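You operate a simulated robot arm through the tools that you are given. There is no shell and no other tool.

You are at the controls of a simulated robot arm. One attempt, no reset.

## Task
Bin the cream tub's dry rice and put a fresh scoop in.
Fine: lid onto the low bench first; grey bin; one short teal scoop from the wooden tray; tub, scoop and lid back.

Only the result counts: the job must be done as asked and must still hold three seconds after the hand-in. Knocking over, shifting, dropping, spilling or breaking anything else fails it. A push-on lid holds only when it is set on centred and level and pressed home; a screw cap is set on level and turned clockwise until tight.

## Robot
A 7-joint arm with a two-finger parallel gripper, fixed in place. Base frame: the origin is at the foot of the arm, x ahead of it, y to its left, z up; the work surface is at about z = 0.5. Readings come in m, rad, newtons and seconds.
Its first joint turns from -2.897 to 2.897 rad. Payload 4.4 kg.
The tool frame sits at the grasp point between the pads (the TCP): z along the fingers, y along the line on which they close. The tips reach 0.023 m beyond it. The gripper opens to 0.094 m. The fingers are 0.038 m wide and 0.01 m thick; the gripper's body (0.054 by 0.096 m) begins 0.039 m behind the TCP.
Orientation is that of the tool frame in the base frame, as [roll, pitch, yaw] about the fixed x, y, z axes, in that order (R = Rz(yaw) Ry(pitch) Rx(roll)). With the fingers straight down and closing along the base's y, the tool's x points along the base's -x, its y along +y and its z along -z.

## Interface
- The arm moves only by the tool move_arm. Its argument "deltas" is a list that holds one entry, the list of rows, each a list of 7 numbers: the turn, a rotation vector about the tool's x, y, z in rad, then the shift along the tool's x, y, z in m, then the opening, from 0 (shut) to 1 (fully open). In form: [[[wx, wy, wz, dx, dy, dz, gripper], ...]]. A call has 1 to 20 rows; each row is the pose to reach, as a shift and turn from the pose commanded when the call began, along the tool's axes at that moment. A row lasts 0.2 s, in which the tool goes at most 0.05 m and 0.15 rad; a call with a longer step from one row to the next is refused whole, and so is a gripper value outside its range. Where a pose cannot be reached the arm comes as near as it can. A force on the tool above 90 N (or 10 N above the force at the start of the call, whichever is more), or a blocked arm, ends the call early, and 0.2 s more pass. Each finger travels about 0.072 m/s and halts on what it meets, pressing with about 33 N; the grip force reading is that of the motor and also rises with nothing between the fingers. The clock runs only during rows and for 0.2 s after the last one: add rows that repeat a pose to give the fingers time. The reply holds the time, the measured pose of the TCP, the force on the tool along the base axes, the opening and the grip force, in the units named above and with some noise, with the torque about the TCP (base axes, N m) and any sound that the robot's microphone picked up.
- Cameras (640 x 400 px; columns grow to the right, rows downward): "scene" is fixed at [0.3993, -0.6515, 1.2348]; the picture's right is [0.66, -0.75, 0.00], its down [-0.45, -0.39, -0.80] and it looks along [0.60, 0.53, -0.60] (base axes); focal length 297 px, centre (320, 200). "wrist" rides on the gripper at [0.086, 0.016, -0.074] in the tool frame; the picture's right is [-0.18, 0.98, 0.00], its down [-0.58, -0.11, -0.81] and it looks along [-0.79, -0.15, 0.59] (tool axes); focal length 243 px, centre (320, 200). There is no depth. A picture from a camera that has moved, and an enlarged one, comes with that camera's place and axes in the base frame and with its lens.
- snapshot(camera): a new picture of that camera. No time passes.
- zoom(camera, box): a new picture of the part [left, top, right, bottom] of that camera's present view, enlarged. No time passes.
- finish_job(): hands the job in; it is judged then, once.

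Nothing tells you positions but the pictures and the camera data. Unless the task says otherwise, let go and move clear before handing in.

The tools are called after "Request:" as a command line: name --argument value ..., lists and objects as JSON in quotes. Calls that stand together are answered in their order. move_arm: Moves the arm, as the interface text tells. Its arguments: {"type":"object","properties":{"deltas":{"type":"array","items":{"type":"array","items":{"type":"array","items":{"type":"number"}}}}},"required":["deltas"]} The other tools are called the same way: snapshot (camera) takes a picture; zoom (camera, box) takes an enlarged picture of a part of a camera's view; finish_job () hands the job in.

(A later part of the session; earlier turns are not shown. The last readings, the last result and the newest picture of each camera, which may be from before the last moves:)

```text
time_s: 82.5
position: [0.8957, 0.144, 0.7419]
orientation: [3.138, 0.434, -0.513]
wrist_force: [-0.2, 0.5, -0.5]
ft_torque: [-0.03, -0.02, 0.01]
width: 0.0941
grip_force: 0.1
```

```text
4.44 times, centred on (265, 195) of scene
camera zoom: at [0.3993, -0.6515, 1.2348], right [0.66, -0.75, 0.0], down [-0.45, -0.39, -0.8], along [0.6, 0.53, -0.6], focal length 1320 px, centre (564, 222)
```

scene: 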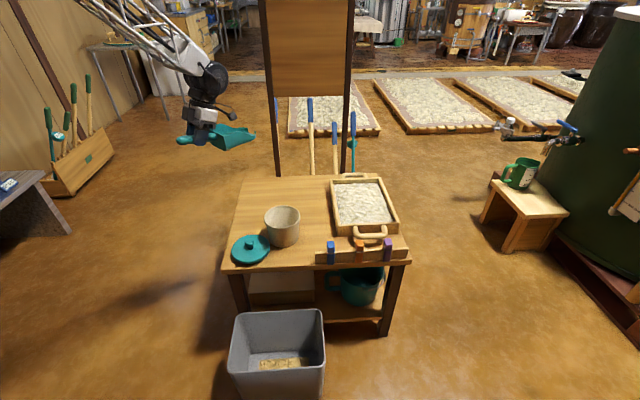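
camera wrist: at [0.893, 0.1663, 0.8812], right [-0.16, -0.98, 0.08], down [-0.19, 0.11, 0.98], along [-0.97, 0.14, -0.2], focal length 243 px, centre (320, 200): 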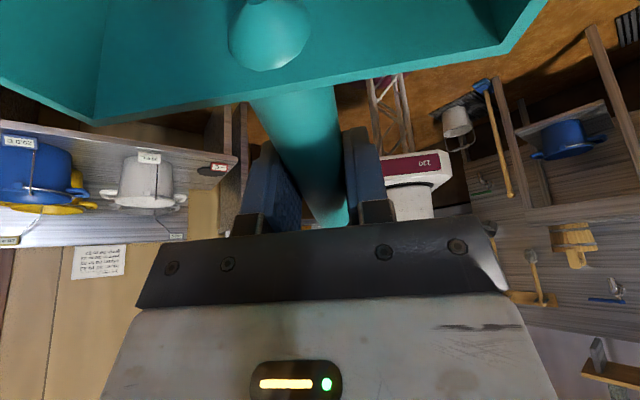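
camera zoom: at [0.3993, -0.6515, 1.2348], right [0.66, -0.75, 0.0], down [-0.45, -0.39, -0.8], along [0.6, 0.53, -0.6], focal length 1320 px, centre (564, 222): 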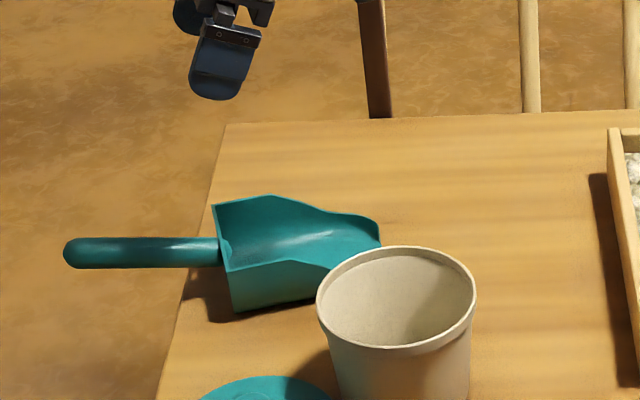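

The scoop rests with its handle over the bench's left edge. Next I'll swing the hand behind the handle, tilted about 55° outward with the camera on top, for a firm end grip.

Request:
move_arm --deltas '[[[0, 0.14, 0, -0.0271, 0, -0.004, 1], [0, 0.28, 0, -0.0543, 0, -0.0079, 1], [0, 0.42, 0, -0.0814, 0, -0.0118, 1], [0, 0.56, 0, -0.1085, 0, -0.0158, 1], [0, 0.7, 0, -0.1221, 0, 0.007, 1], [0, 0.84, 0, -0.1357, 0, 0.0299, 1], [0, 0.98, 0, -0.1493, 0, 0.0527, 1], [0, 1.12, 0, -0.1629, -0.001, 0.0755, 1], [0, 1.26, 0, -0.1503, -0.001, 0.1027, 1], [0, 1.396, 0, -0.1377, -0.001, 0.1299, 1], [0, 1.396, 0, -0.125, -0.001, 0.1571, 1], [0, 1.396, 0, -0.1124, -0.001, 0.1843, 1], [0, 1.396, 0, -0.1124, -0.001, 0.1843, 1]]]'

Request:
snapshot --camera "wrist"

Request:
zoom --camera "scene" --box '[195, 140, 325, 250]'

```text
time_s: 85.3
position: [0.7392, 0.2346, 0.6198]
orientation: [3.136, -0.964, -0.512]
wrist_force: [0.3, 0.0, 0.3]
ft_torque: [0.01, 0.01, -0.01]
width: 0.0939
grip_force: 0.0
```

```text
taken
camera wrist: at [0.7215, 0.2279, 0.7348], right [-0.57, -0.8, -0.15], down [-0.81, 0.58, -0.02], along [0.1, 0.11, -0.99], focal length 243 px, centre (320, 200)
```

wrist: 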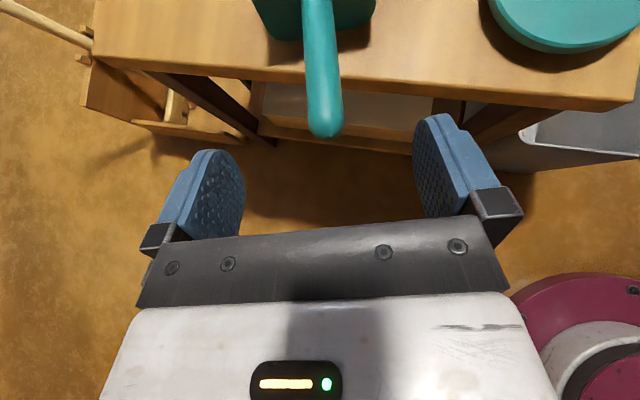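

```text
3.64 times, centred on (260, 195) of scene
camera zoom: at [0.3993, -0.6515, 1.2348], right [0.66, -0.75, 0.0], down [-0.45, -0.39, -0.8], along [0.6, 0.53, -0.6], focal length 1080 px, centre (538, 218)
```

zoom: 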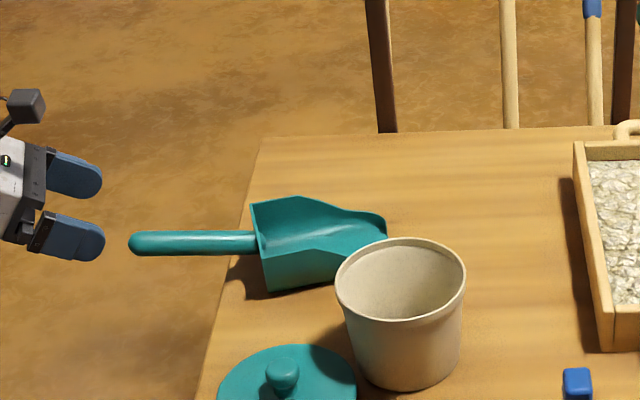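

The hand is lined up behind the handle. I'll slide forward along the tool axis so the handle sits between the fingers.

Request:
move_arm --deltas '[[[0, 0, 0, 0, 0, 0.025, 0.8], [0, 0, 0, 0, 0, 0.05, 0.7], [0, 0, 0, 0, 0, 0.075, 0.7], [0, 0, 0, 0, 0, 0.09, 0.7], [0, 0, 0, 0, 0, 0.1, 0.7], [0, 0, 0, 0, 0, 0.1, 0.7]]]'

Request:
snapshot --camera "wrist"

Request:
zoom --camera "scene" --box '[215, 160, 305, 240]'

```text
time_s: 86.7
position: [0.8123, 0.1923, 0.563]
orientation: [3.138, -0.962, -0.509]
wrist_force: [-0.6, -0.1, 0.0]
ft_torque: [-0.01, -0.01, 0.0]
width: 0.0659
grip_force: 0.1
```

```text
taken
camera wrist: at [0.7932, 0.1864, 0.6774], right [-0.57, -0.8, -0.15], down [-0.81, 0.58, -0.02], along [0.1, 0.11, -0.99], focal length 243 px, centre (320, 200)
```

wrist: 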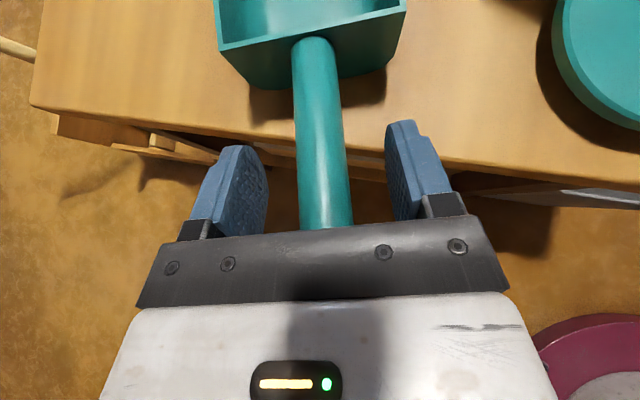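

```text
5.00 times, centred on (260, 200) of scene
camera zoom: at [0.3993, -0.6515, 1.2348], right [0.66, -0.75, 0.0], down [-0.45, -0.39, -0.8], along [0.6, 0.53, -0.6], focal length 1485 px, centre (620, 200)
```

zoom: 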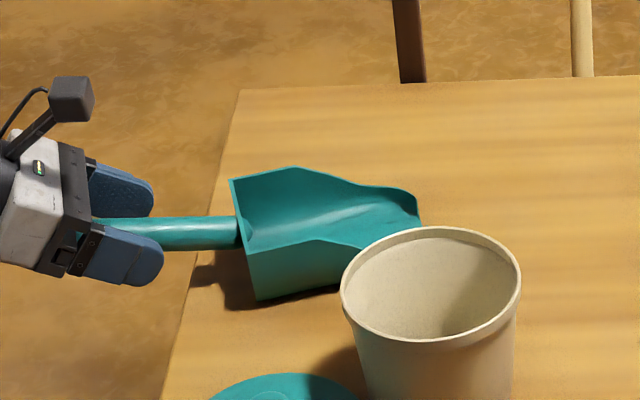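

The handle sits between the pads with its end near the palm. I'll back off a few mm and close.

Request:
move_arm --deltas '[[[0, 0, 0, 0, 0, -0.005, 0.5], [0, 0, 0, 0, 0, -0.005, 0.35], [0, 0, 0, 0, 0, -0.005, 0.2], [0, 0, 0, 0, 0, -0.005, 0.1], [0, 0, 0, 0, 0, -0.005, 0], [0, 0, 0, 0, 0, -0.005, 0]]]'

Request:
snapshot --camera "wrist"

Request:
zoom --camera "scene" --box '[215, 160, 305, 240]'

```text
time_s: 88.1
position: [0.8086, 0.1953, 0.5677]
orientation: [3.139, -0.961, -0.51]
wrist_force: [0.4, 0.3, 0.2]
ft_torque: [0.09, 0.12, 0.02]
width: 0.0256
grip_force: 33.0
```

```text
taken
camera wrist: at [0.7893, 0.1889, 0.6803], right [-0.57, -0.8, -0.15], down [-0.81, 0.58, -0.02], along [0.1, 0.11, -0.99], focal length 243 px, centre (320, 200)
```

wrist: 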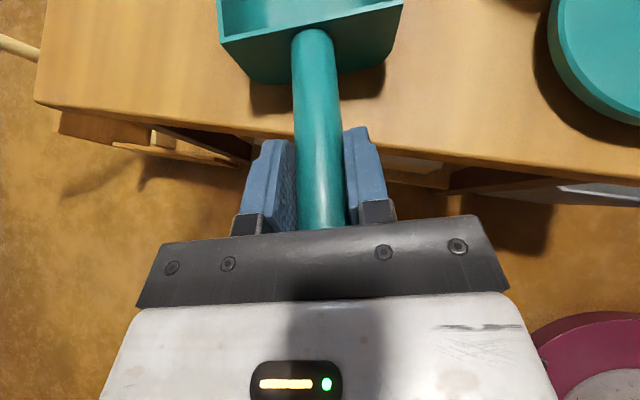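

```text
5.00 times, centred on (260, 200) of scene
camera zoom: at [0.3993, -0.6515, 1.2348], right [0.66, -0.75, 0.0], down [-0.45, -0.39, -0.8], along [0.6, 0.53, -0.6], focal length 1485 px, centre (620, 200)
```

zoom: 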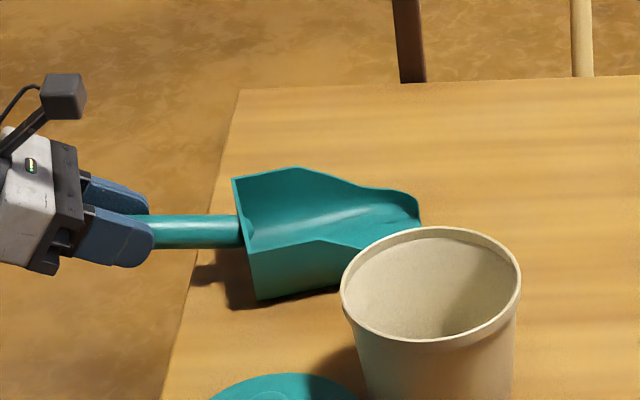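

The end grip is firm, width 0.0256. I'll lift the scoop straight up and check that it stays level.

Request:
move_arm --deltas '[[[0, 0, 0, 0.008, 0, -0.0057, 0], [0, 0, 0, 0.0246, 0, -0.0172, 0], [0, 0, 0, 0.0492, 0, -0.0344, 0], [0, 0, 0, 0.082, 0, -0.0573, 0], [0, 0, 0, 0.1148, 0, -0.0802, 0], [0, 0, 0, 0.1476, 0, -0.1031, 0], [0, 0, 0, 0.1476, 0, -0.1031, 0]]]'

Request:
snapshot --camera "wrist"

Request:
zoom --camera "scene" --box '[205, 120, 335, 240]'

```text
time_s: 89.7
position: [0.8098, 0.1944, 0.7473]
orientation: [3.135, -0.961, -0.509]
wrist_force: [-0.3, 0.0, -1.2]
ft_torque: [0.07, 0.12, -0.04]
width: 0.0257
grip_force: 33.3
```

```text
taken
camera wrist: at [0.7906, 0.1887, 0.8615], right [-0.57, -0.8, -0.15], down [-0.81, 0.58, -0.02], along [0.1, 0.11, -0.99], focal length 243 px, centre (320, 200)
```

wrist: 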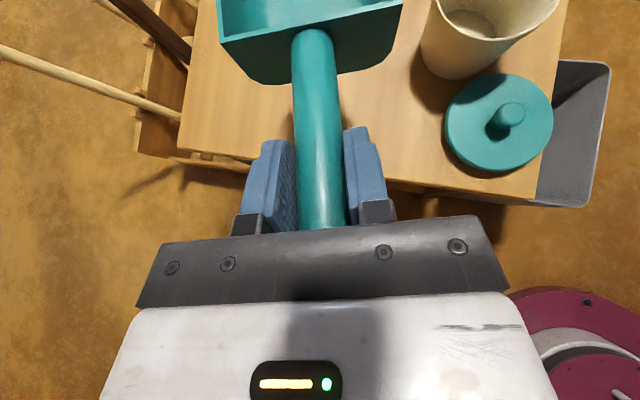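

```text
3.33 times, centred on (270, 180) of scene
camera zoom: at [0.3993, -0.6515, 1.2348], right [0.66, -0.75, 0.0], down [-0.45, -0.39, -0.8], along [0.6, 0.53, -0.6], focal length 990 px, centre (487, 267)
```

zoom: 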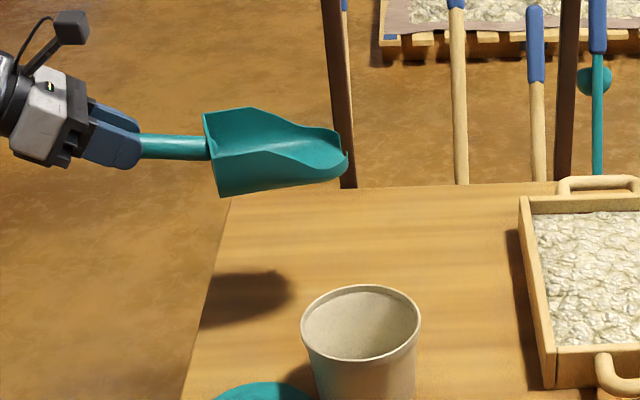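

Request:
move_arm --deltas '[[[0, 0, 0, 0.025, 0.017, 0.0204, 0], [0, 0, 0, 0.05, 0.0341, 0.0408, 0], [0, 0, 0, 0.0748, 0.0511, 0.0612, 0], [0, 0, 0, 0.0998, 0.0682, 0.0816, 0], [0, 0, 0, 0.1247, 0.0852, 0.102, 0], [0, 0, 0, 0.1496, 0.1022, 0.1224, 0], [0, 0, 0, 0.1746, 0.1193, 0.1428, 0], [0, 0, 0, 0.1995, 0.1363, 0.1632, 0], [0, 0, 0, 0.1995, 0.1363, 0.1632, 0]]]'

Request:
snapshot --camera "wrist"

Request:
snapshot --camera "scene"

```text
time_s: 91.7
position: [0.9594, -0.0453, 0.8155]
orientation: [3.139, -0.961, -0.511]
wrist_force: [0.1, 0.6, -1.7]
ft_torque: [0.09, 0.13, 0.0]
width: 0.0256
grip_force: 33.2
```

```text
taken
camera wrist: at [0.9403, -0.0501, 0.9302], right [-0.57, -0.8, -0.15], down [-0.81, 0.58, -0.02], along [0.1, 0.11, -0.99], focal length 243 px, centre (320, 200)
```

wrist: 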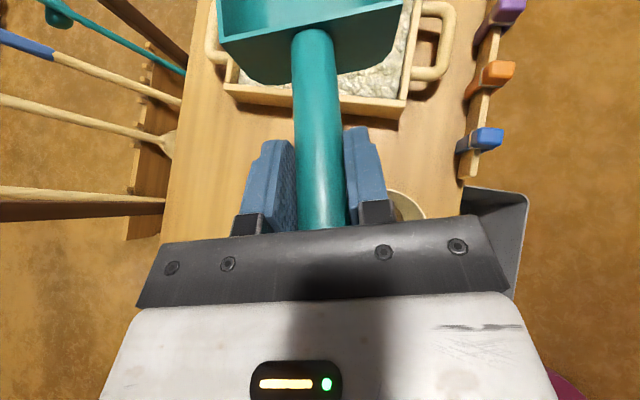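

```text
taken
```

scene: 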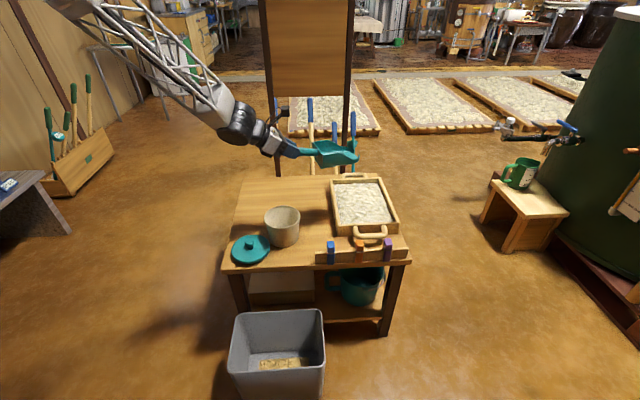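

The scoop is over the tray, which I can see below the blade. I'll align it to cross the tray at about -37° and pitch the blade down while still above the rice.

Request:
move_arm --deltas '[[[-0.0554, 0, 0.0387, 0.0224, 0.0096, 0.0193, 0], [-0.1107, 0, 0.0773, 0.0447, 0.0192, 0.0386, 0], [-0.1107, 0, 0.0773, 0.0447, 0.0192, 0.0386, 0]]]'

```text
time_s: 92.5
position: [0.9975, -0.0903, 0.8313]
orientation: [3.139, -0.962, -0.646]
wrist_force: [-0.1, 0.1, -1.2]
ft_torque: [0.08, 0.11, -0.01]
width: 0.0259
grip_force: 33.3
```

Request:
move_arm --deltas '[[[0, -0.122, 0, -0.0051, -0.001, 0.0106, 0], [0, -0.244, 0, -0.0102, -0.0021, 0.0212, 0], [0, -0.367, 0, -0.0153, -0.0031, 0.0319, 0], [0, -0.489, 0, -0.0204, -0.0042, 0.0425, 0], [0, -0.611, 0, -0.0255, -0.0052, 0.0531, 0], [0, -0.611, 0, -0.0255, -0.0052, 0.0531, 0]]]'

Request:
snapshot --camera "wrist"

Request:
zoom --camera "scene" --box '[270, 130, 420, 270]'

```text
time_s: 93.9
position: [1.0241, -0.1029, 0.781]
orientation: [3.14, -0.351, -0.647]
wrist_force: [-0.4, 0.3, -1.9]
ft_torque: [0.04, 0.04, -0.05]
width: 0.0256
grip_force: 33.4
```

```text
taken
camera wrist: at [1.0587, -0.1476, 0.8809], right [-0.73, -0.68, -0.06], down [-0.59, 0.58, 0.56], along [-0.34, 0.44, -0.83], focal length 243 px, centre (320, 200)
```

wrist: 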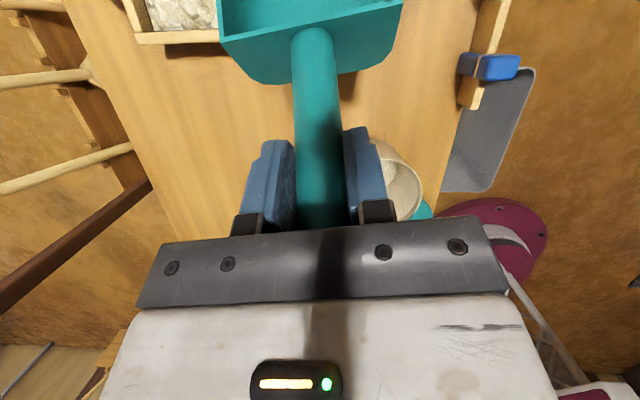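

```text
2.86 times, centred on (345, 200) of scene
camera zoom: at [0.3993, -0.6515, 1.2348], right [0.66, -0.75, 0.0], down [-0.45, -0.39, -0.8], along [0.6, 0.53, -0.6], focal length 849 px, centre (249, 200)
```

zoom: 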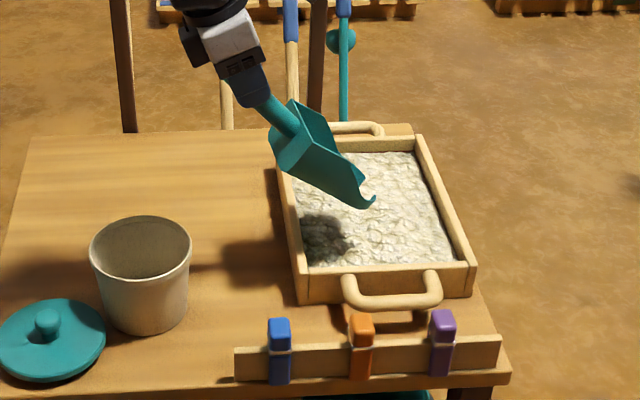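

The blade is over the rice and pitched down. I'll lower toward the surface in stages.

Request:
move_arm --deltas '[[[0, 0, 0, -0.0069, 0, 0.0188, 0], [0, 0, 0, -0.0138, 0, 0.0376, 0], [0, 0, 0, -0.0189, 0, 0.0516, 0], [0, 0, 0, -0.0189, 0, 0.0516, 0]]]'

Request:
zoom --camera "scene" --box '[310, 150, 410, 260]'

```text
time_s: 94.9
position: [1.0235, -0.1027, 0.725]
orientation: [3.141, -0.35, -0.648]
wrist_force: [0.1, 0.0, -0.2]
ft_torque: [0.02, 0.07, 0.01]
width: 0.0256
grip_force: 32.9
```

```text
3.64 times, centred on (360, 205) of scene
camera zoom: at [0.3993, -0.6515, 1.2348], right [0.66, -0.75, 0.0], down [-0.45, -0.39, -0.8], along [0.6, 0.53, -0.6], focal length 1080 px, centre (174, 182)
```

zoom: 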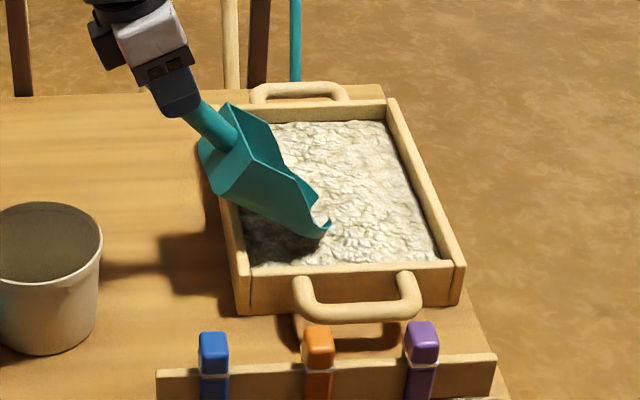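

Request:
move_arm --deltas '[[[0, 0, 0, -0.0034, 0, 0.0094, 0], [0, 0, 0, -0.0041, 0, 0.0113, 0], [0, 0, 0, -0.0041, 0, 0.0113, 0]]]'

Request:
zoom --camera "scene" --box '[320, 170, 400, 245]'

```text
time_s: 95.7
position: [1.0229, -0.103, 0.7139]
orientation: [3.14, -0.35, -0.648]
wrist_force: [0.6, -1.2, -1.5]
ft_torque: [0.09, 0.05, 0.02]
width: 0.0255
grip_force: 32.9
```

```text
5.33 times, centred on (360, 208) of scene
camera zoom: at [0.3993, -0.6515, 1.2348], right [0.66, -0.75, 0.0], down [-0.45, -0.39, -0.8], along [0.6, 0.53, -0.6], focal length 1584 px, centre (107, 160)
```

zoom: 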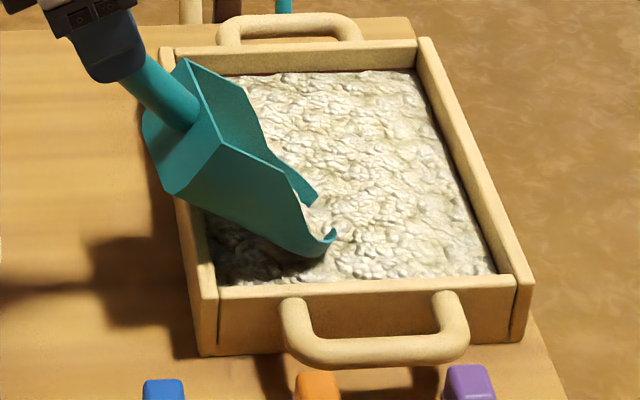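

The lip is entering the rice, at about z 0.518. I'll push forward a little with the blade down and check the forces.

Request:
move_arm --deltas '[[[0, 0.0435, 0, 0.0008, 0, 0.0104, 0], [0, 0.087, 0, 0.0016, 0, 0.0208, 0], [0, 0.087, 0, 0.0016, 0, 0.0208, 0]]]'

Request:
zoom --camera "scene" --box '[320, 170, 400, 245]'

```text
time_s: 96.5
position: [1.0317, -0.1092, 0.6944]
orientation: [3.139, -0.438, -0.647]
wrist_force: [-0.4, 0.3, -2.9]
ft_torque: [0.15, 0.16, 0.0]
width: 0.0255
grip_force: 32.7
```

```text
5.33 times, centred on (360, 208) of scene
camera zoom: at [0.3993, -0.6515, 1.2348], right [0.66, -0.75, 0.0], down [-0.45, -0.39, -0.8], along [0.6, 0.53, -0.6], focal length 1584 px, centre (107, 160)
```

zoom: 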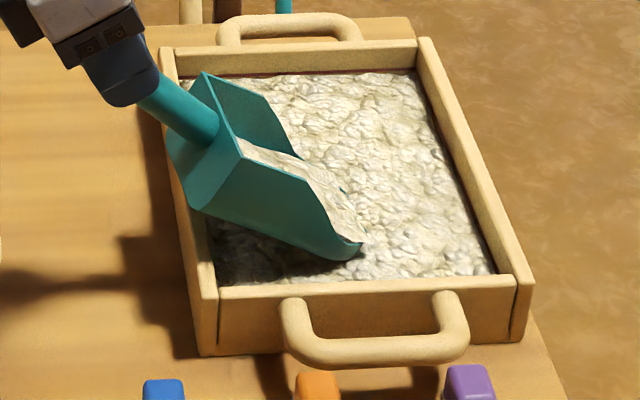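

Rice is filling the blade. I'll continue forward, then level out and lift clear of the tray walls.

Request:
move_arm --deltas '[[[0, 0.0525, 0, -0.001, 0, 0.0104, 0], [0, 0.105, 0, -0.002, 0, 0.0207, 0], [0, 0.175, 0, -0.0079, 0, 0.0327, 0], [0, 0.2446, 0, -0.0137, 0, 0.0447, 0], [0, 0.314, 0, -0.0194, 0, 0.0434, 0], [0, 0.384, 0, -0.025, 0, 0.042, 0], [0, 0.498, 0, -0.0327, 0, 0.0384, 0], [0, 0.611, 0, -0.0404, 0, 0.0347, 0], [0, 0.611, 0, -0.0234, 0, -0.0015, 0], [0, 0.611, 0, -0.0064, 0, -0.0377, 0], [0, 0.611, 0, -0.0064, 0, -0.0377, 0]]]'

Request:
zoom --camera "scene" --box '[300, 130, 410, 250]'

Request:
snapshot --camera "wrist"

```text
time_s: 98.9
position: [1.014, -0.0951, 0.7269]
orientation: [3.135, -1.049, -0.644]
wrist_force: [-0.4, 0.6, -3.8]
ft_torque: [0.23, 0.3, 0.02]
width: 0.0259
grip_force: 33.6
```

```text
3.33 times, centred on (355, 190) of scene
camera zoom: at [0.3993, -0.6515, 1.2348], right [0.66, -0.75, 0.0], down [-0.45, -0.39, -0.8], along [0.6, 0.53, -0.6], focal length 990 px, centre (203, 233)
```

zoom: 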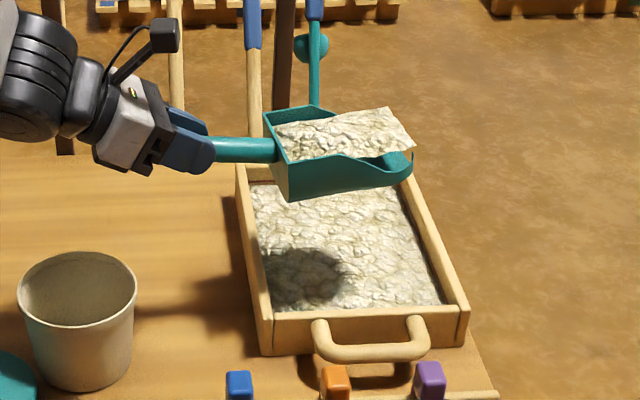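

```text
taken
camera wrist: at [0.9863, -0.093, 0.8393], right [-0.67, -0.73, -0.16], down [-0.72, 0.68, -0.1], along [0.18, 0.04, -0.98], focal length 243 px, centre (320, 200)
```

wrist: 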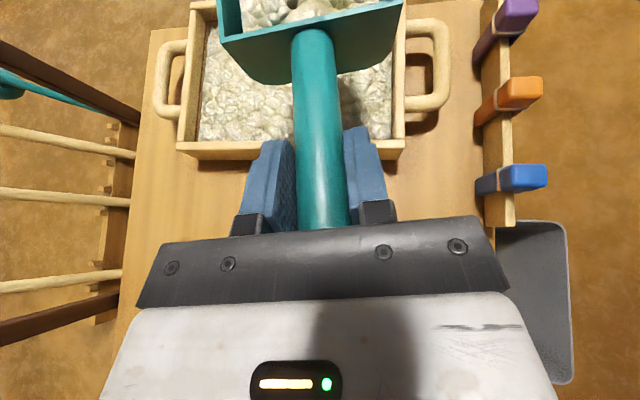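

The scoop is full, about 2.6 N of rice, with nothing spilled. I'll carry it slowly, tipped slightly back, toward the tub.

Request:
move_arm --deltas '[[[0, 0, 0, -0.004, 0.0012, -0.009, 0], [0, 0, 0, -0.0122, 0.0034, -0.0267, 0], [0, 0, 0, -0.0235, 0.0067, -0.0515, 0], [0, 0, 0, -0.0361, 0.0102, -0.0789, 0], [0, 0, 0, -0.0487, 0.0138, -0.1064, 0], [0, 0, 0, -0.0612, 0.0173, -0.1338, 0], [0, 0, 0, -0.0738, 0.0209, -0.1613, 0], [0, 0, 0, -0.0864, 0.0244, -0.1887, 0], [0, 0, 0, -0.0989, 0.028, -0.2162, 0], [0, 0, 0, -0.1115, 0.0315, -0.2436, 0], [0, 0, 0, -0.124, 0.0351, -0.271, 0], [0, 0, 0, -0.1366, 0.0386, -0.2985, 0], [0, 0, 0, -0.1476, 0.0417, -0.3225, 0], [0, 0, 0, -0.1539, 0.0435, -0.3362, 0], [0, 0, 0, -0.157, 0.0444, -0.3431, 0], [0, 0, 0, -0.157, 0.0444, -0.3431, 0]]]'

Request:
zoom --camera "scene" --box '[205, 120, 355, 280]'

Request:
snapshot --camera "wrist"

```text
time_s: 102.3
position: [0.6874, 0.0975, 0.7601]
orientation: [3.137, -1.049, -0.645]
wrist_force: [-0.7, -1.1, -4.2]
ft_torque: [0.24, 0.37, -0.02]
width: 0.0256
grip_force: 33.3
```

```text
2.50 times, centred on (280, 200) of scene
camera zoom: at [0.3993, -0.6515, 1.2348], right [0.66, -0.75, 0.0], down [-0.45, -0.39, -0.8], along [0.6, 0.53, -0.6], focal length 743 px, centre (420, 200)
```

zoom: 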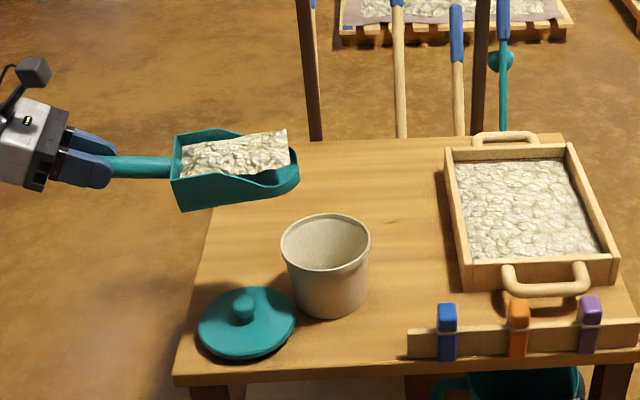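

```text
taken
camera wrist: at [0.6588, 0.0987, 0.8737], right [-0.67, -0.73, -0.16], down [-0.72, 0.68, -0.1], along [0.18, 0.05, -0.98], focal length 243 px, centre (320, 200)
```

wrist: 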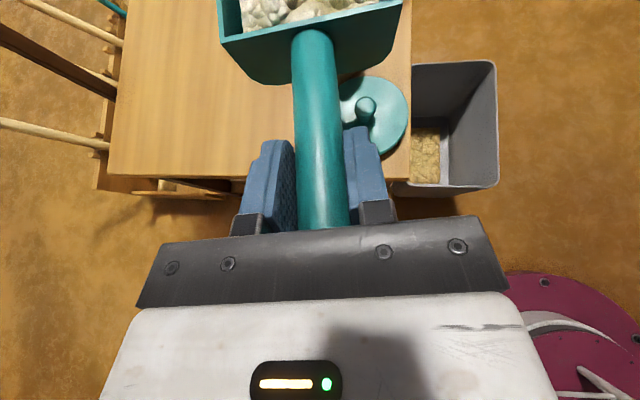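

The loaded scoop is close to the tub. I'll ease it forward and pitch down slightly so I can check the lip's position over the tub's centre.

Request:
move_arm --deltas '[[[0, -0.08, 0, 0.008, 0.0009, 0.01, 0], [0, -0.17, 0, 0.0165, 0.0018, 0.021, 0], [0, -0.2618, 0, 0.0254, 0.0027, 0.0321, 0], [0, -0.2618, 0, 0.0254, 0.0027, 0.0321, 0]]]'

Request:
zoom --camera "scene" --box '[225, 150, 325, 260]'

```text
time_s: 103.3
position: [0.7167, 0.0703, 0.7682]
orientation: [3.139, -0.785, -0.645]
wrist_force: [0.0, 0.3, -3.3]
ft_torque: [0.24, 0.29, 0.0]
width: 0.0256
grip_force: 33.4
```

```text
3.64 times, centred on (275, 205) of scene
camera zoom: at [0.3993, -0.6515, 1.2348], right [0.66, -0.75, 0.0], down [-0.45, -0.39, -0.8], along [0.6, 0.53, -0.6], focal length 1080 px, centre (484, 182)
```

zoom: 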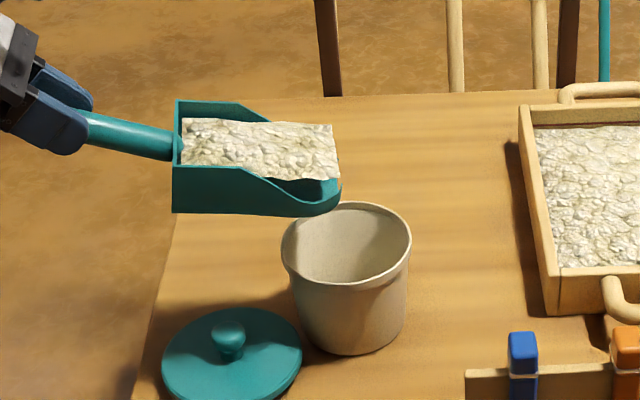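

The lip is exactly over the tub's centre. I'll pour slowly, pitching down while the lip stays put.

Request:
move_arm --deltas '[[[0, -0.0873, 0, 0.0125, -0.0005, 0.0034, 0], [0, -0.1745, 0, 0.0249, -0.001, 0.0068, 0], [0, -0.262, 0, 0.0453, -0.001, 0.0056, 0], [0, -0.349, 0, 0.0656, -0.001, 0.0045, 0], [0, -0.349, 0, 0.0656, -0.001, 0.0045, 0]]]'

Request:
zoom --camera "scene" --box '[225, 150, 325, 260]'

```text
time_s: 104.5
position: [0.7589, 0.0401, 0.8124]
orientation: [3.139, -0.438, -0.646]
wrist_force: [0.3, 0.4, -4.0]
ft_torque: [0.16, 0.18, 0.02]
width: 0.0259
grip_force: 32.7
```

```text
3.64 times, centred on (275, 205) of scene
camera zoom: at [0.3993, -0.6515, 1.2348], right [0.66, -0.75, 0.0], down [-0.45, -0.39, -0.8], along [0.6, 0.53, -0.6], focal length 1080 px, centre (484, 182)
```

zoom: 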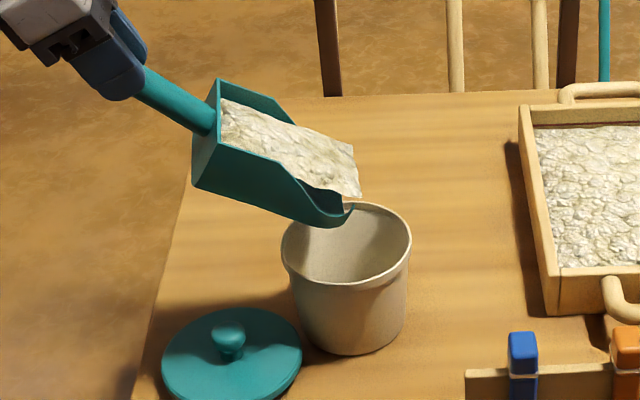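

Request:
move_arm --deltas '[[[0, -0.0873, 0, 0.0177, 0, -0.0056, 0], [0, -0.1745, 0, 0.0354, 0, -0.0113, 0], [0, -0.262, 0, 0.056, 0, -0.0127, 0], [0, -0.262, 0, 0.056, 0, -0.0127, 0]]]'

Request:
zoom --camera "scene" --box '[225, 150, 325, 260]'

```text
time_s: 105.5
position: [0.7941, 0.0121, 0.8466]
orientation: [3.138, -0.175, -0.65]
wrist_force: [0.8, 0.0, -2.3]
ft_torque: [0.06, 0.11, -0.06]
width: 0.0258
grip_force: 32.8
```

```text
3.64 times, centred on (275, 205) of scene
camera zoom: at [0.3993, -0.6515, 1.2348], right [0.66, -0.75, 0.0], down [-0.45, -0.39, -0.8], along [0.6, 0.53, -0.6], focal length 1080 px, centre (484, 182)
```

zoom: 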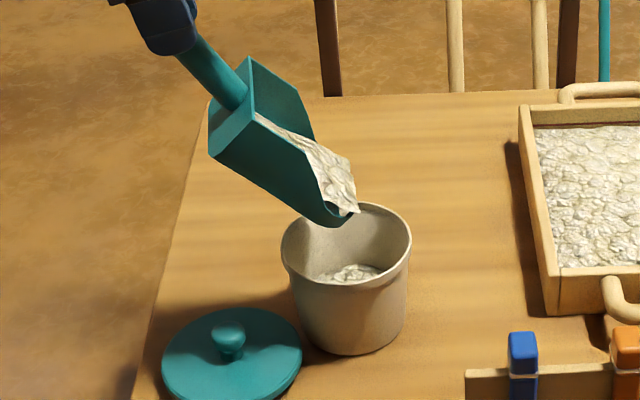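

Rice is landing in the tub. Continuing to tip until the scoop empties.

Request:
move_arm --deltas '[[[0, -0.0873, 0, 0.02, 0, -0.0047, 0], [0, -0.1745, 0, 0.0399, 0, -0.0093, 0], [0, -0.262, 0, 0.0603, 0, -0.0104, 0], [0, -0.349, 0, 0.0807, 0, -0.0115, 0], [0, -0.436, 0, 0.1011, 0, -0.0101, 0], [0, -0.436, 0, 0.1011, 0, -0.0101, 0], [0, -0.436, 0, 0.1011, 0, -0.0101, 0], [0, -0.436, 0, 0.1011, 0, -0.0101, 0]]]'

Request:
zoom --camera "scene" --box '[225, 150, 325, 260]'

Request:
snapshot --camera "wrist"

```text
time_s: 107.3
position: [0.8733, -0.0456, 0.8739]
orientation: [3.14, 0.261, -0.65]
wrist_force: [-0.4, 0.6, -1.5]
ft_torque: [-0.01, 0.03, -0.02]
width: 0.0253
grip_force: 33.1
```

```text
3.64 times, centred on (275, 205) of scene
camera zoom: at [0.3993, -0.6515, 1.2348], right [0.66, -0.75, 0.0], down [-0.45, -0.39, -0.8], along [0.6, 0.53, -0.6], focal length 1080 px, centre (484, 182)
```

zoom: 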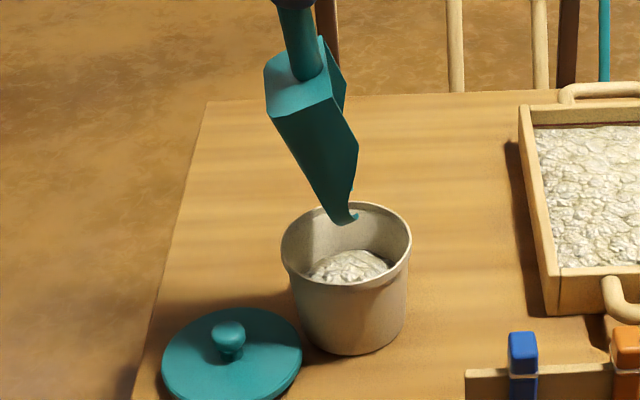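

```text
taken
camera wrist: at [0.9447, -0.1178, 0.9237], right [-0.74, -0.68, 0.05], down [-0.22, 0.3, 0.93], along [-0.64, 0.67, -0.37], focal length 243 px, centre (320, 200)
```

wrist: 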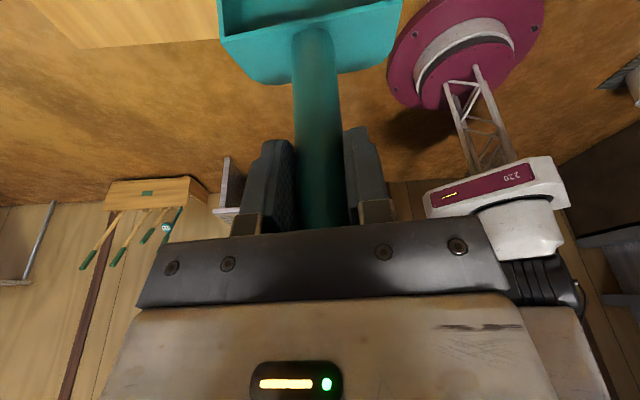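

Request:
zoom --camera "scene" --box '[255, 190, 315, 245]'

Request:
zoom --camera "scene" --box '[220, 165, 420, 290]'

```text
7.27 times, centred on (285, 218) of scene
camera zoom: at [0.3993, -0.6515, 1.2348], right [0.66, -0.75, 0.0], down [-0.45, -0.39, -0.8], along [0.6, 0.53, -0.6], focal length 2160 px, centre (574, 73)
```

zoom: 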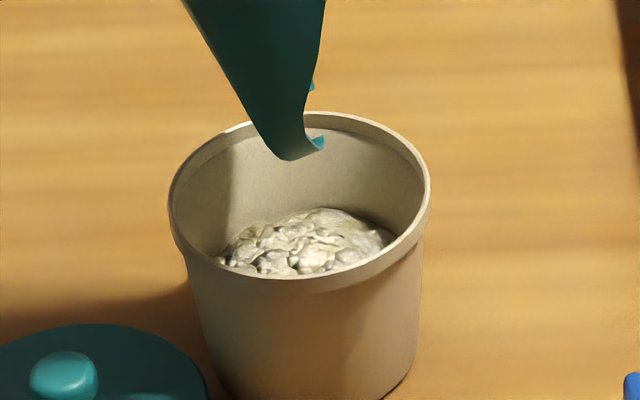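

```text
3.20 times, centred on (320, 228) of scene
camera zoom: at [0.3993, -0.6515, 1.2348], right [0.66, -0.75, 0.0], down [-0.45, -0.39, -0.8], along [0.6, 0.53, -0.6], focal length 951 px, centre (320, 112)
```

zoom: 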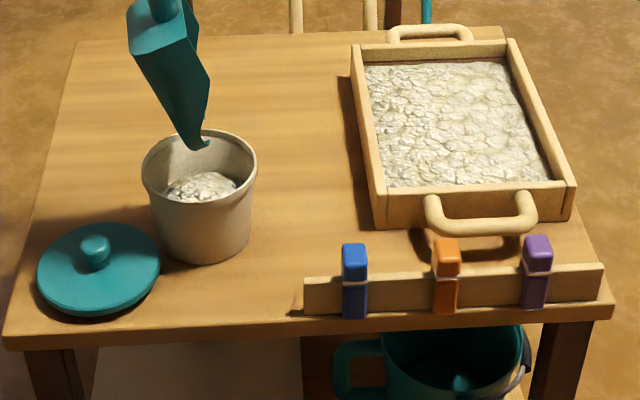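

The fresh rice is in the tub and the bench is clean. I'll raise the empty scoop, level it and carry it back to the left side of the bench.

Request:
move_arm --deltas '[[[0, 0.1, 0, -0.0078, 0, -0.029, 0], [0, 0.2, 0, -0.0155, 0, -0.058, 0], [0, 0.328, 0, -0.0355, -0.0191, -0.0371, 0], [0, 0.456, 0, -0.0554, -0.0382, -0.0163, 0], [0, 0.584, 0, -0.0754, -0.0572, 0.0046, 0], [0, 0.712, 0, -0.0954, -0.0763, 0.0255, 0], [0, 0.84, 0, -0.1153, -0.0954, 0.0463, 0], [0, 0.968, 0, -0.1353, -0.1145, 0.0672, 0], [0, 1.095, 0, -0.1552, -0.1335, 0.088, 0], [0, 1.222, 0, -0.1752, -0.1526, 0.1089, 0], [0, 1.222, 0, -0.1752, -0.1526, 0.1089, 0]]]'

Request:
zoom --camera "scene" --box '[205, 130, 335, 260]'

Request:
snapshot --camera "wrist"

```text
time_s: 109.7
position: [0.8076, 0.1952, 0.8131]
orientation: [3.137, -0.964, -0.645]
wrist_force: [0.3, -0.2, -1.1]
ft_torque: [0.12, 0.13, -0.02]
width: 0.0255
grip_force: 33.0
```

```text
3.08 times, centred on (270, 195) of scene
camera zoom: at [0.3993, -0.6515, 1.2348], right [0.66, -0.75, 0.0], down [-0.45, -0.39, -0.8], along [0.6, 0.53, -0.6], focal length 914 px, centre (474, 215)
```

zoom: 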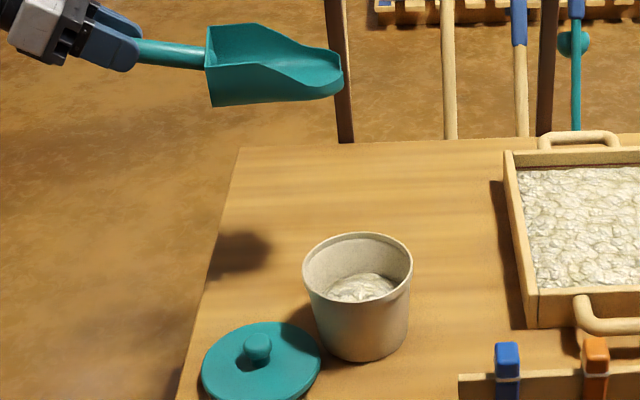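

```text
taken
camera wrist: at [0.788, 0.1908, 0.9272], right [-0.68, -0.72, -0.15], down [-0.73, 0.69, -0.02], along [0.12, 0.1, -0.99], focal length 243 px, centre (320, 200)
```

wrist: 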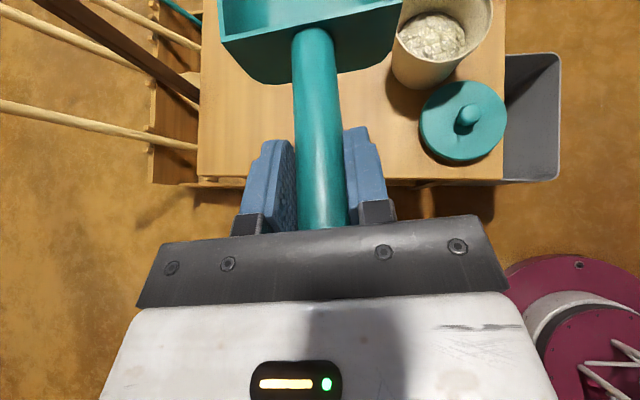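

Request:
move_arm --deltas '[[[0.037, 0, -0.0257, -0.029, 0, 0.0204, 0], [0.074, 0, -0.0513, -0.0582, 0, 0.0407, 0], [0.1109, 0, -0.077, -0.0873, 0, 0.0611, 0], [0.1109, 0, -0.077, -0.1164, 0, 0.0814, 0], [0.1109, 0, -0.077, -0.1454, 0, 0.1018, 0], [0.1109, 0, -0.077, -0.1745, 0, 0.1221, 0], [0.1109, 0, -0.077, -0.1745, 0, 0.1221, 0]]]'

Request:
zoom --camera "scene" --box '[215, 150, 315, 250]'

```text
time_s: 111.3
position: [0.8073, 0.1951, 0.6002]
orientation: [3.138, -0.961, -0.512]
wrist_force: [-0.2, -0.8, -1.0]
ft_torque: [0.04, 0.11, -0.01]
width: 0.0256
grip_force: 32.9
```

```text
4.00 times, centred on (265, 200) of scene
camera zoom: at [0.3993, -0.6515, 1.2348], right [0.66, -0.75, 0.0], down [-0.45, -0.39, -0.8], along [0.6, 0.53, -0.6], focal length 1188 px, centre (540, 200)
```

zoom: 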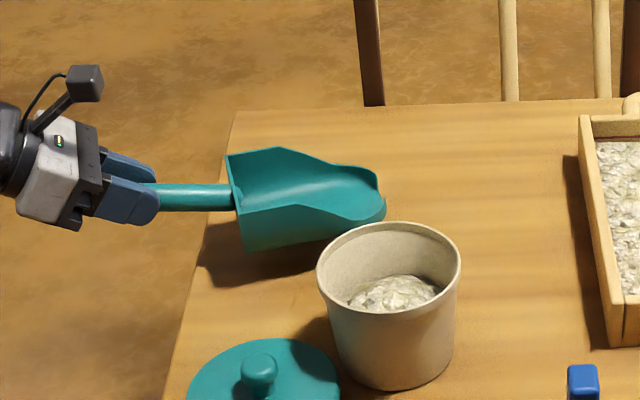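

Request:
move_arm --deltas '[[[0, 0, 0, -0.0115, 0, 0.008, 0], [0, 0, 0, -0.023, 0, 0.016, 0], [0, 0, 0, -0.023, 0, 0.016, 0]]]'

Request:
move_arm --deltas '[[[0, 0, 0, -0.0025, 0, 0.0017, 0], [0, 0, 0, -0.0025, 0, 0.0017, 0]]]'

```text
time_s: 112.1
position: [0.8069, 0.194, 0.5732]
orientation: [3.139, -0.962, -0.512]
wrist_force: [0.8, 0.0, -1.7]
ft_torque: [0.06, 0.11, -0.04]
width: 0.0256
grip_force: 32.9
```

```text
time_s: 112.7
position: [0.8075, 0.1939, 0.5702]
orientation: [3.139, -0.962, -0.512]
wrist_force: [-0.2, -0.8, -1.4]
ft_torque: [0.09, 0.13, 0.01]
width: 0.0254
grip_force: 32.7
```

Request:
move_arm --deltas '[[[0, 0, 0, -0.0016, 0, 0.0011, 0], [0, 0, 0, -0.0016, 0, 0.0011, 0]]]'

```text
time_s: 113.3
position: [0.8078, 0.1944, 0.569]
orientation: [3.138, -0.963, -0.512]
wrist_force: [0.0, 0.8, 1.1]
ft_torque: [-0.19, -0.39, -0.03]
width: 0.0257
grip_force: 32.8
```

Request:
move_arm --deltas '[[[0, 0, 0, -0.0008, 0, 0.0006, 0], [0, 0, 0, -0.0008, 0, 0.0006, 0.2], [0, 0, 0, -0.0008, 0, 0.0006, 0.4], [0, 0, 0, -0.0008, 0, 0.0006, 0.6], [0, 0, 0, -0.0008, 0, 0.0006, 0.7], [0, 0, 0, -0.0008, 0, 0.0006, 0.7]]]'

Request:
zoom --camera "scene" --box '[215, 160, 305, 240]'

```text
time_s: 114.7
position: [0.8069, 0.1934, 0.5664]
orientation: [3.137, -0.962, -0.51]
wrist_force: [-0.4, 0.5, 0.4]
ft_torque: [-0.01, 0.01, -0.01]
width: 0.066
grip_force: 0.0
```

```text
5.00 times, centred on (260, 200) of scene
camera zoom: at [0.3993, -0.6515, 1.2348], right [0.66, -0.75, 0.0], down [-0.45, -0.39, -0.8], along [0.6, 0.53, -0.6], focal length 1485 px, centre (620, 200)
```

zoom: 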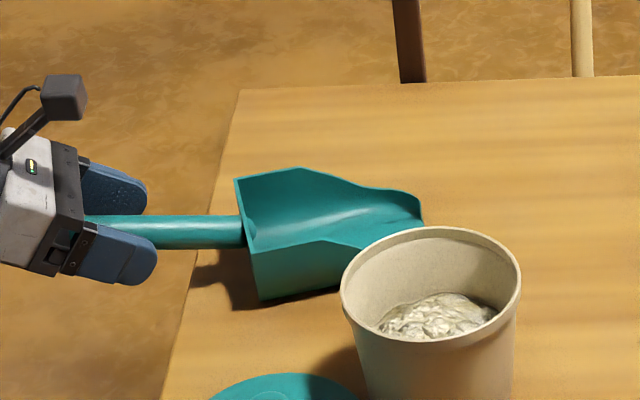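

The scoop is back at its temporary spot. I'll back the hand off along the handle and swing to the inward-tilted grip used earlier.

Request:
move_arm --deltas '[[[0, 0, 0, 0, 0, -0.02, 0.75], [0, 0, 0, 0, 0, -0.05, 0.9], [0, 0, 0, 0, 0, -0.08, 1], [0, 0, 0, 0, 0, -0.105, 1], [0, 0, 0, 0, 0, -0.105, 1]]]'

```text
time_s: 115.9
position: [0.7328, 0.2362, 0.6276]
orientation: [3.139, -0.962, -0.511]
wrist_force: [0.3, -0.2, -0.3]
ft_torque: [0.04, -0.02, 0.0]
width: 0.094
grip_force: 0.1
```

Request:
move_arm --deltas '[[[0, 0, 0, 0.0383, 0, -0.0267, 1], [0, -0.1, 0, 0.0765, 0, -0.0534, 1], [0, -0.2, 0, 0.1148, 0, -0.0801, 1], [0, -0.34, 0, 0.139, 0, -0.0672, 1], [0, -0.48, 0, 0.1632, 0, -0.0543, 1], [0, -0.62, 0, 0.1875, 0, -0.0415, 1], [0, -0.76, 0, 0.2117, 0, -0.0286, 1], [0, -0.9, 0, 0.2034, 0, -0.0011, 1], [0, -1.04, 0, 0.1951, 0, 0.0264, 1], [0, -1.18, 0, 0.1869, 0, 0.0538, 1], [0, -1.3, 0, 0.1786, 0.0005, 0.0813, 1], [0, -1.396, 0, 0.1523, 0.0005, 0.0996, 1], [0, -1.396, 0, 0.1523, 0.0005, 0.0996, 1]]]'

Request:
snapshot --camera "wrist"

Request:
zoom --camera "scene" --box '[205, 130, 315, 250]'

```text
time_s: 118.7
position: [0.8797, 0.1522, 0.6928]
orientation: [3.141, 0.435, -0.515]
wrist_force: [-0.1, 0.3, -0.2]
ft_torque: [-0.01, -0.01, -0.01]
width: 0.0939
grip_force: 0.0
```

```text
taken
camera wrist: at [0.9672, 0.0857, 0.7248], right [-0.63, -0.77, 0.08], down [-0.11, 0.19, 0.98], along [-0.77, 0.6, -0.2], focal length 243 px, centre (320, 200)
```

wrist: 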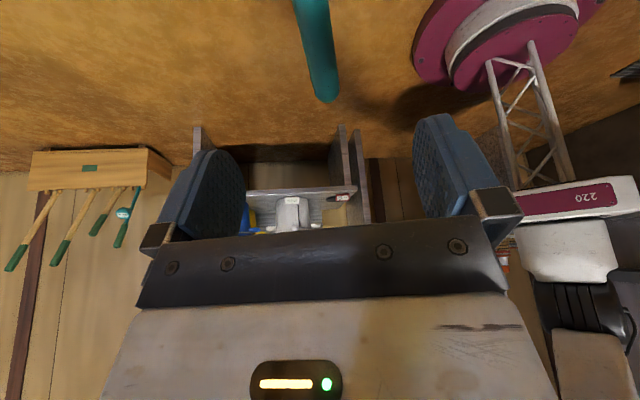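

```text
3.33 times, centred on (260, 190) of scene
camera zoom: at [0.3993, -0.6515, 1.2348], right [0.66, -0.75, 0.0], down [-0.45, -0.39, -0.8], along [0.6, 0.53, -0.6], focal length 990 px, centre (520, 233)
```

zoom: 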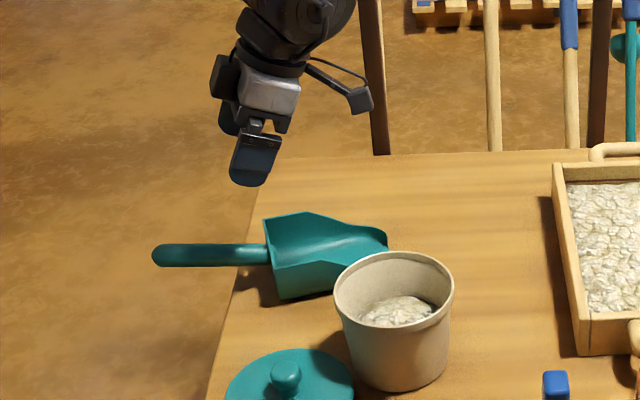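

The hand is above the handle again. I'll descend along the tool axis to grip it.

Request:
move_arm --deltas '[[[0, 0, 0, 0, 0, 0.03, 1], [0, 0, 0, 0, 0, 0.06, 1], [0, 0, 0, 0, 0, 0.09, 1], [0, 0, 0, 0, 0, 0.12, 1], [0, 0, 0, 0, 0, 0.12, 1]]]'

Request:
snapshot --camera "wrist"

```text
time_s: 119.9
position: [0.8343, 0.1769, 0.5846]
orientation: [3.139, 0.434, -0.516]
wrist_force: [-0.5, -0.4, 0.3]
ft_torque: [0.01, -0.01, -0.02]
width: 0.0938
grip_force: 0.1
```

```text
taken
camera wrist: at [0.9224, 0.1113, 0.6157], right [-0.63, -0.77, 0.08], down [-0.11, 0.19, 0.98], along [-0.77, 0.6, -0.2], focal length 243 px, centre (320, 200)
```

wrist: 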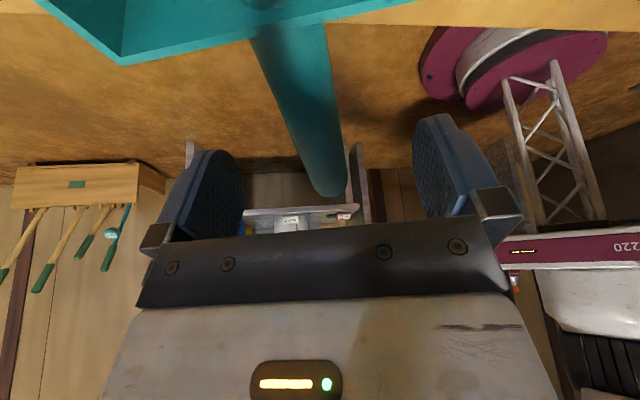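

Request:
move_arm --deltas '[[[0, 0, 0, 0, 0, 0.014, 1], [0, 0, 0, 0, 0, 0.027, 1], [0, 0, 0, 0, 0, 0.027, 0.7], [0, 0, 0, 0, 0, 0.027, 0.45], [0, 0, 0, 0, 0, 0.027, 0.3], [0, 0, 0, 0, 0, 0.027, 0.15], [0, 0, 0, 0, 0, 0.027, 0], [0, 0, 0, 0, 0, 0.027, 0]]]'

Request:
snapshot --camera "wrist"

Request:
zoom --camera "scene" --box '[215, 160, 305, 240]'

```text
time_s: 121.7
position: [0.8249, 0.1843, 0.56]
orientation: [3.14, 0.434, -0.514]
wrist_force: [0.0, -0.7, -0.5]
ft_torque: [0.03, 0.02, 0.06]
width: 0.0253
grip_force: 32.6
```

```text
taken
camera wrist: at [0.9121, 0.1176, 0.5925], right [-0.63, -0.77, 0.08], down [-0.11, 0.19, 0.98], along [-0.77, 0.6, -0.2], focal length 243 px, centre (320, 200)
```

wrist: 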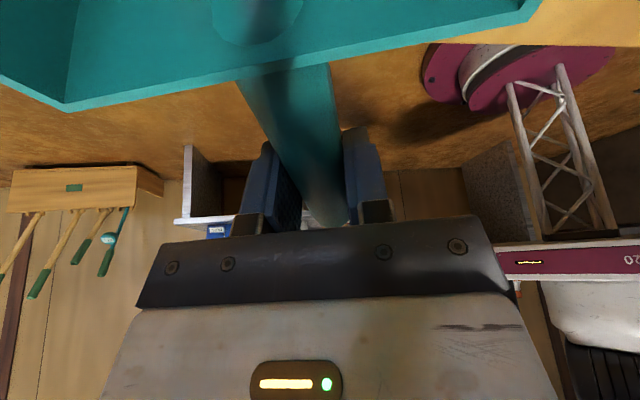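

```text
5.00 times, centred on (260, 200) of scene
camera zoom: at [0.3993, -0.6515, 1.2348], right [0.66, -0.75, 0.0], down [-0.45, -0.39, -0.8], along [0.6, 0.53, -0.6], focal length 1485 px, centre (620, 200)
```

zoom: 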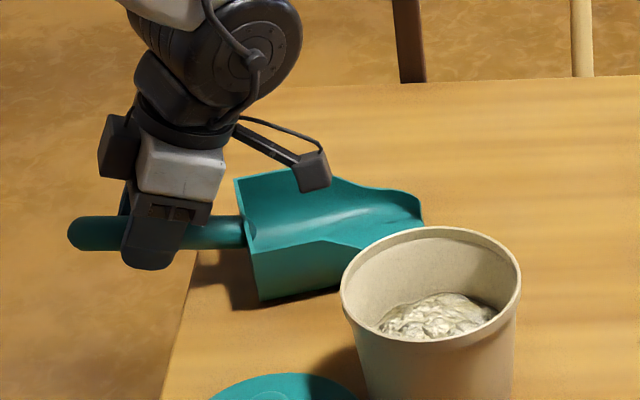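

I have the handle in the same style of grip as the first time. I'll lift, draw back and rotate the scoop to its original heading.

Request:
move_arm --deltas '[[[0, 0, 0, -0.0084, 0, -0.0181, 0], [0, 0, 0, -0.021, 0, -0.0454, 0], [0, 0, 0, -0.0421, 0.001, -0.0907, 0], [0, 0, 0, -0.0631, 0.006, -0.1315, 0], [0, 0, 0, -0.0843, 0.01, -0.1714, 0], [0, 0, 0, -0.1055, 0.014, -0.2113, 0], [0, 0, 0, -0.1266, 0.018, -0.2312, 0], [0, 0, 0, -0.1478, 0.0207, -0.2511, 0], [0, 0, 0, -0.1478, 0.0207, -0.2511, 0]]]'

Request:
move_arm --deltas '[[[0.0592, 0, 0.1278, 0, 0, 0, 0], [0.1184, 0, 0.2556, 0, 0, 0, 0], [0.1777, 0, 0.3834, 0, 0, 0, 0], [0.2369, 0, 0.5111, 0, 0, 0, 0], [0.2961, 0, 0.6389, 0, 0, 0, 0], [0.3553, 0, 0.7667, 0, 0, 0, 0], [0.4146, 0, 0.8945, 0, 0, 0, 0], [0.4738, 0, 1.0223, 0, 0, 0, 0], [0.533, 0, 1.1501, 0, 0, 0, 0], [0.5922, 0, 1.2778, 0, 0, 0, 0], [0.6515, 0, 1.4056, 0, 0, 0, 0], [0.7107, 0, 1.5334, 0, 0, 0, 0], [0.771, 0, 1.6635, 0, 0, 0, 0], [0.771, 0, 1.6635, 0, 0, 0, 0]]]'

Request:
zoom --camera "scene" --box '[130, 60, 330, 260]'

```text
time_s: 123.7
position: [0.7894, 0.1803, 0.8517]
orientation: [3.138, 0.432, -0.515]
wrist_force: [0.3, 0.0, -1.0]
ft_torque: [0.07, 0.1, 0.0]
width: 0.0254
grip_force: 33.2
```

```text
time_s: 126.7
position: [0.79, 0.1794, 0.8518]
orientation: [-3.141, 0.432, -2.347]
wrist_force: [0.0, -1.6, -1.3]
ft_torque: [0.07, -0.06, -0.03]
width: 0.0253
grip_force: 33.3
```

```text
2.00 times, centred on (230, 160) of scene
camera zoom: at [0.3993, -0.6515, 1.2348], right [0.66, -0.75, 0.0], down [-0.45, -0.39, -0.8], along [0.6, 0.53, -0.6], focal length 594 px, centre (500, 280)
```

zoom: 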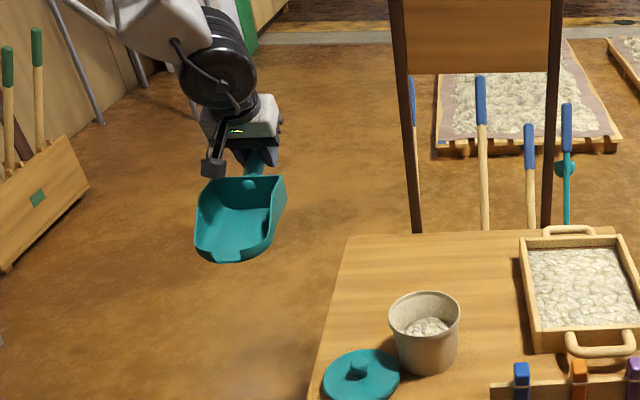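

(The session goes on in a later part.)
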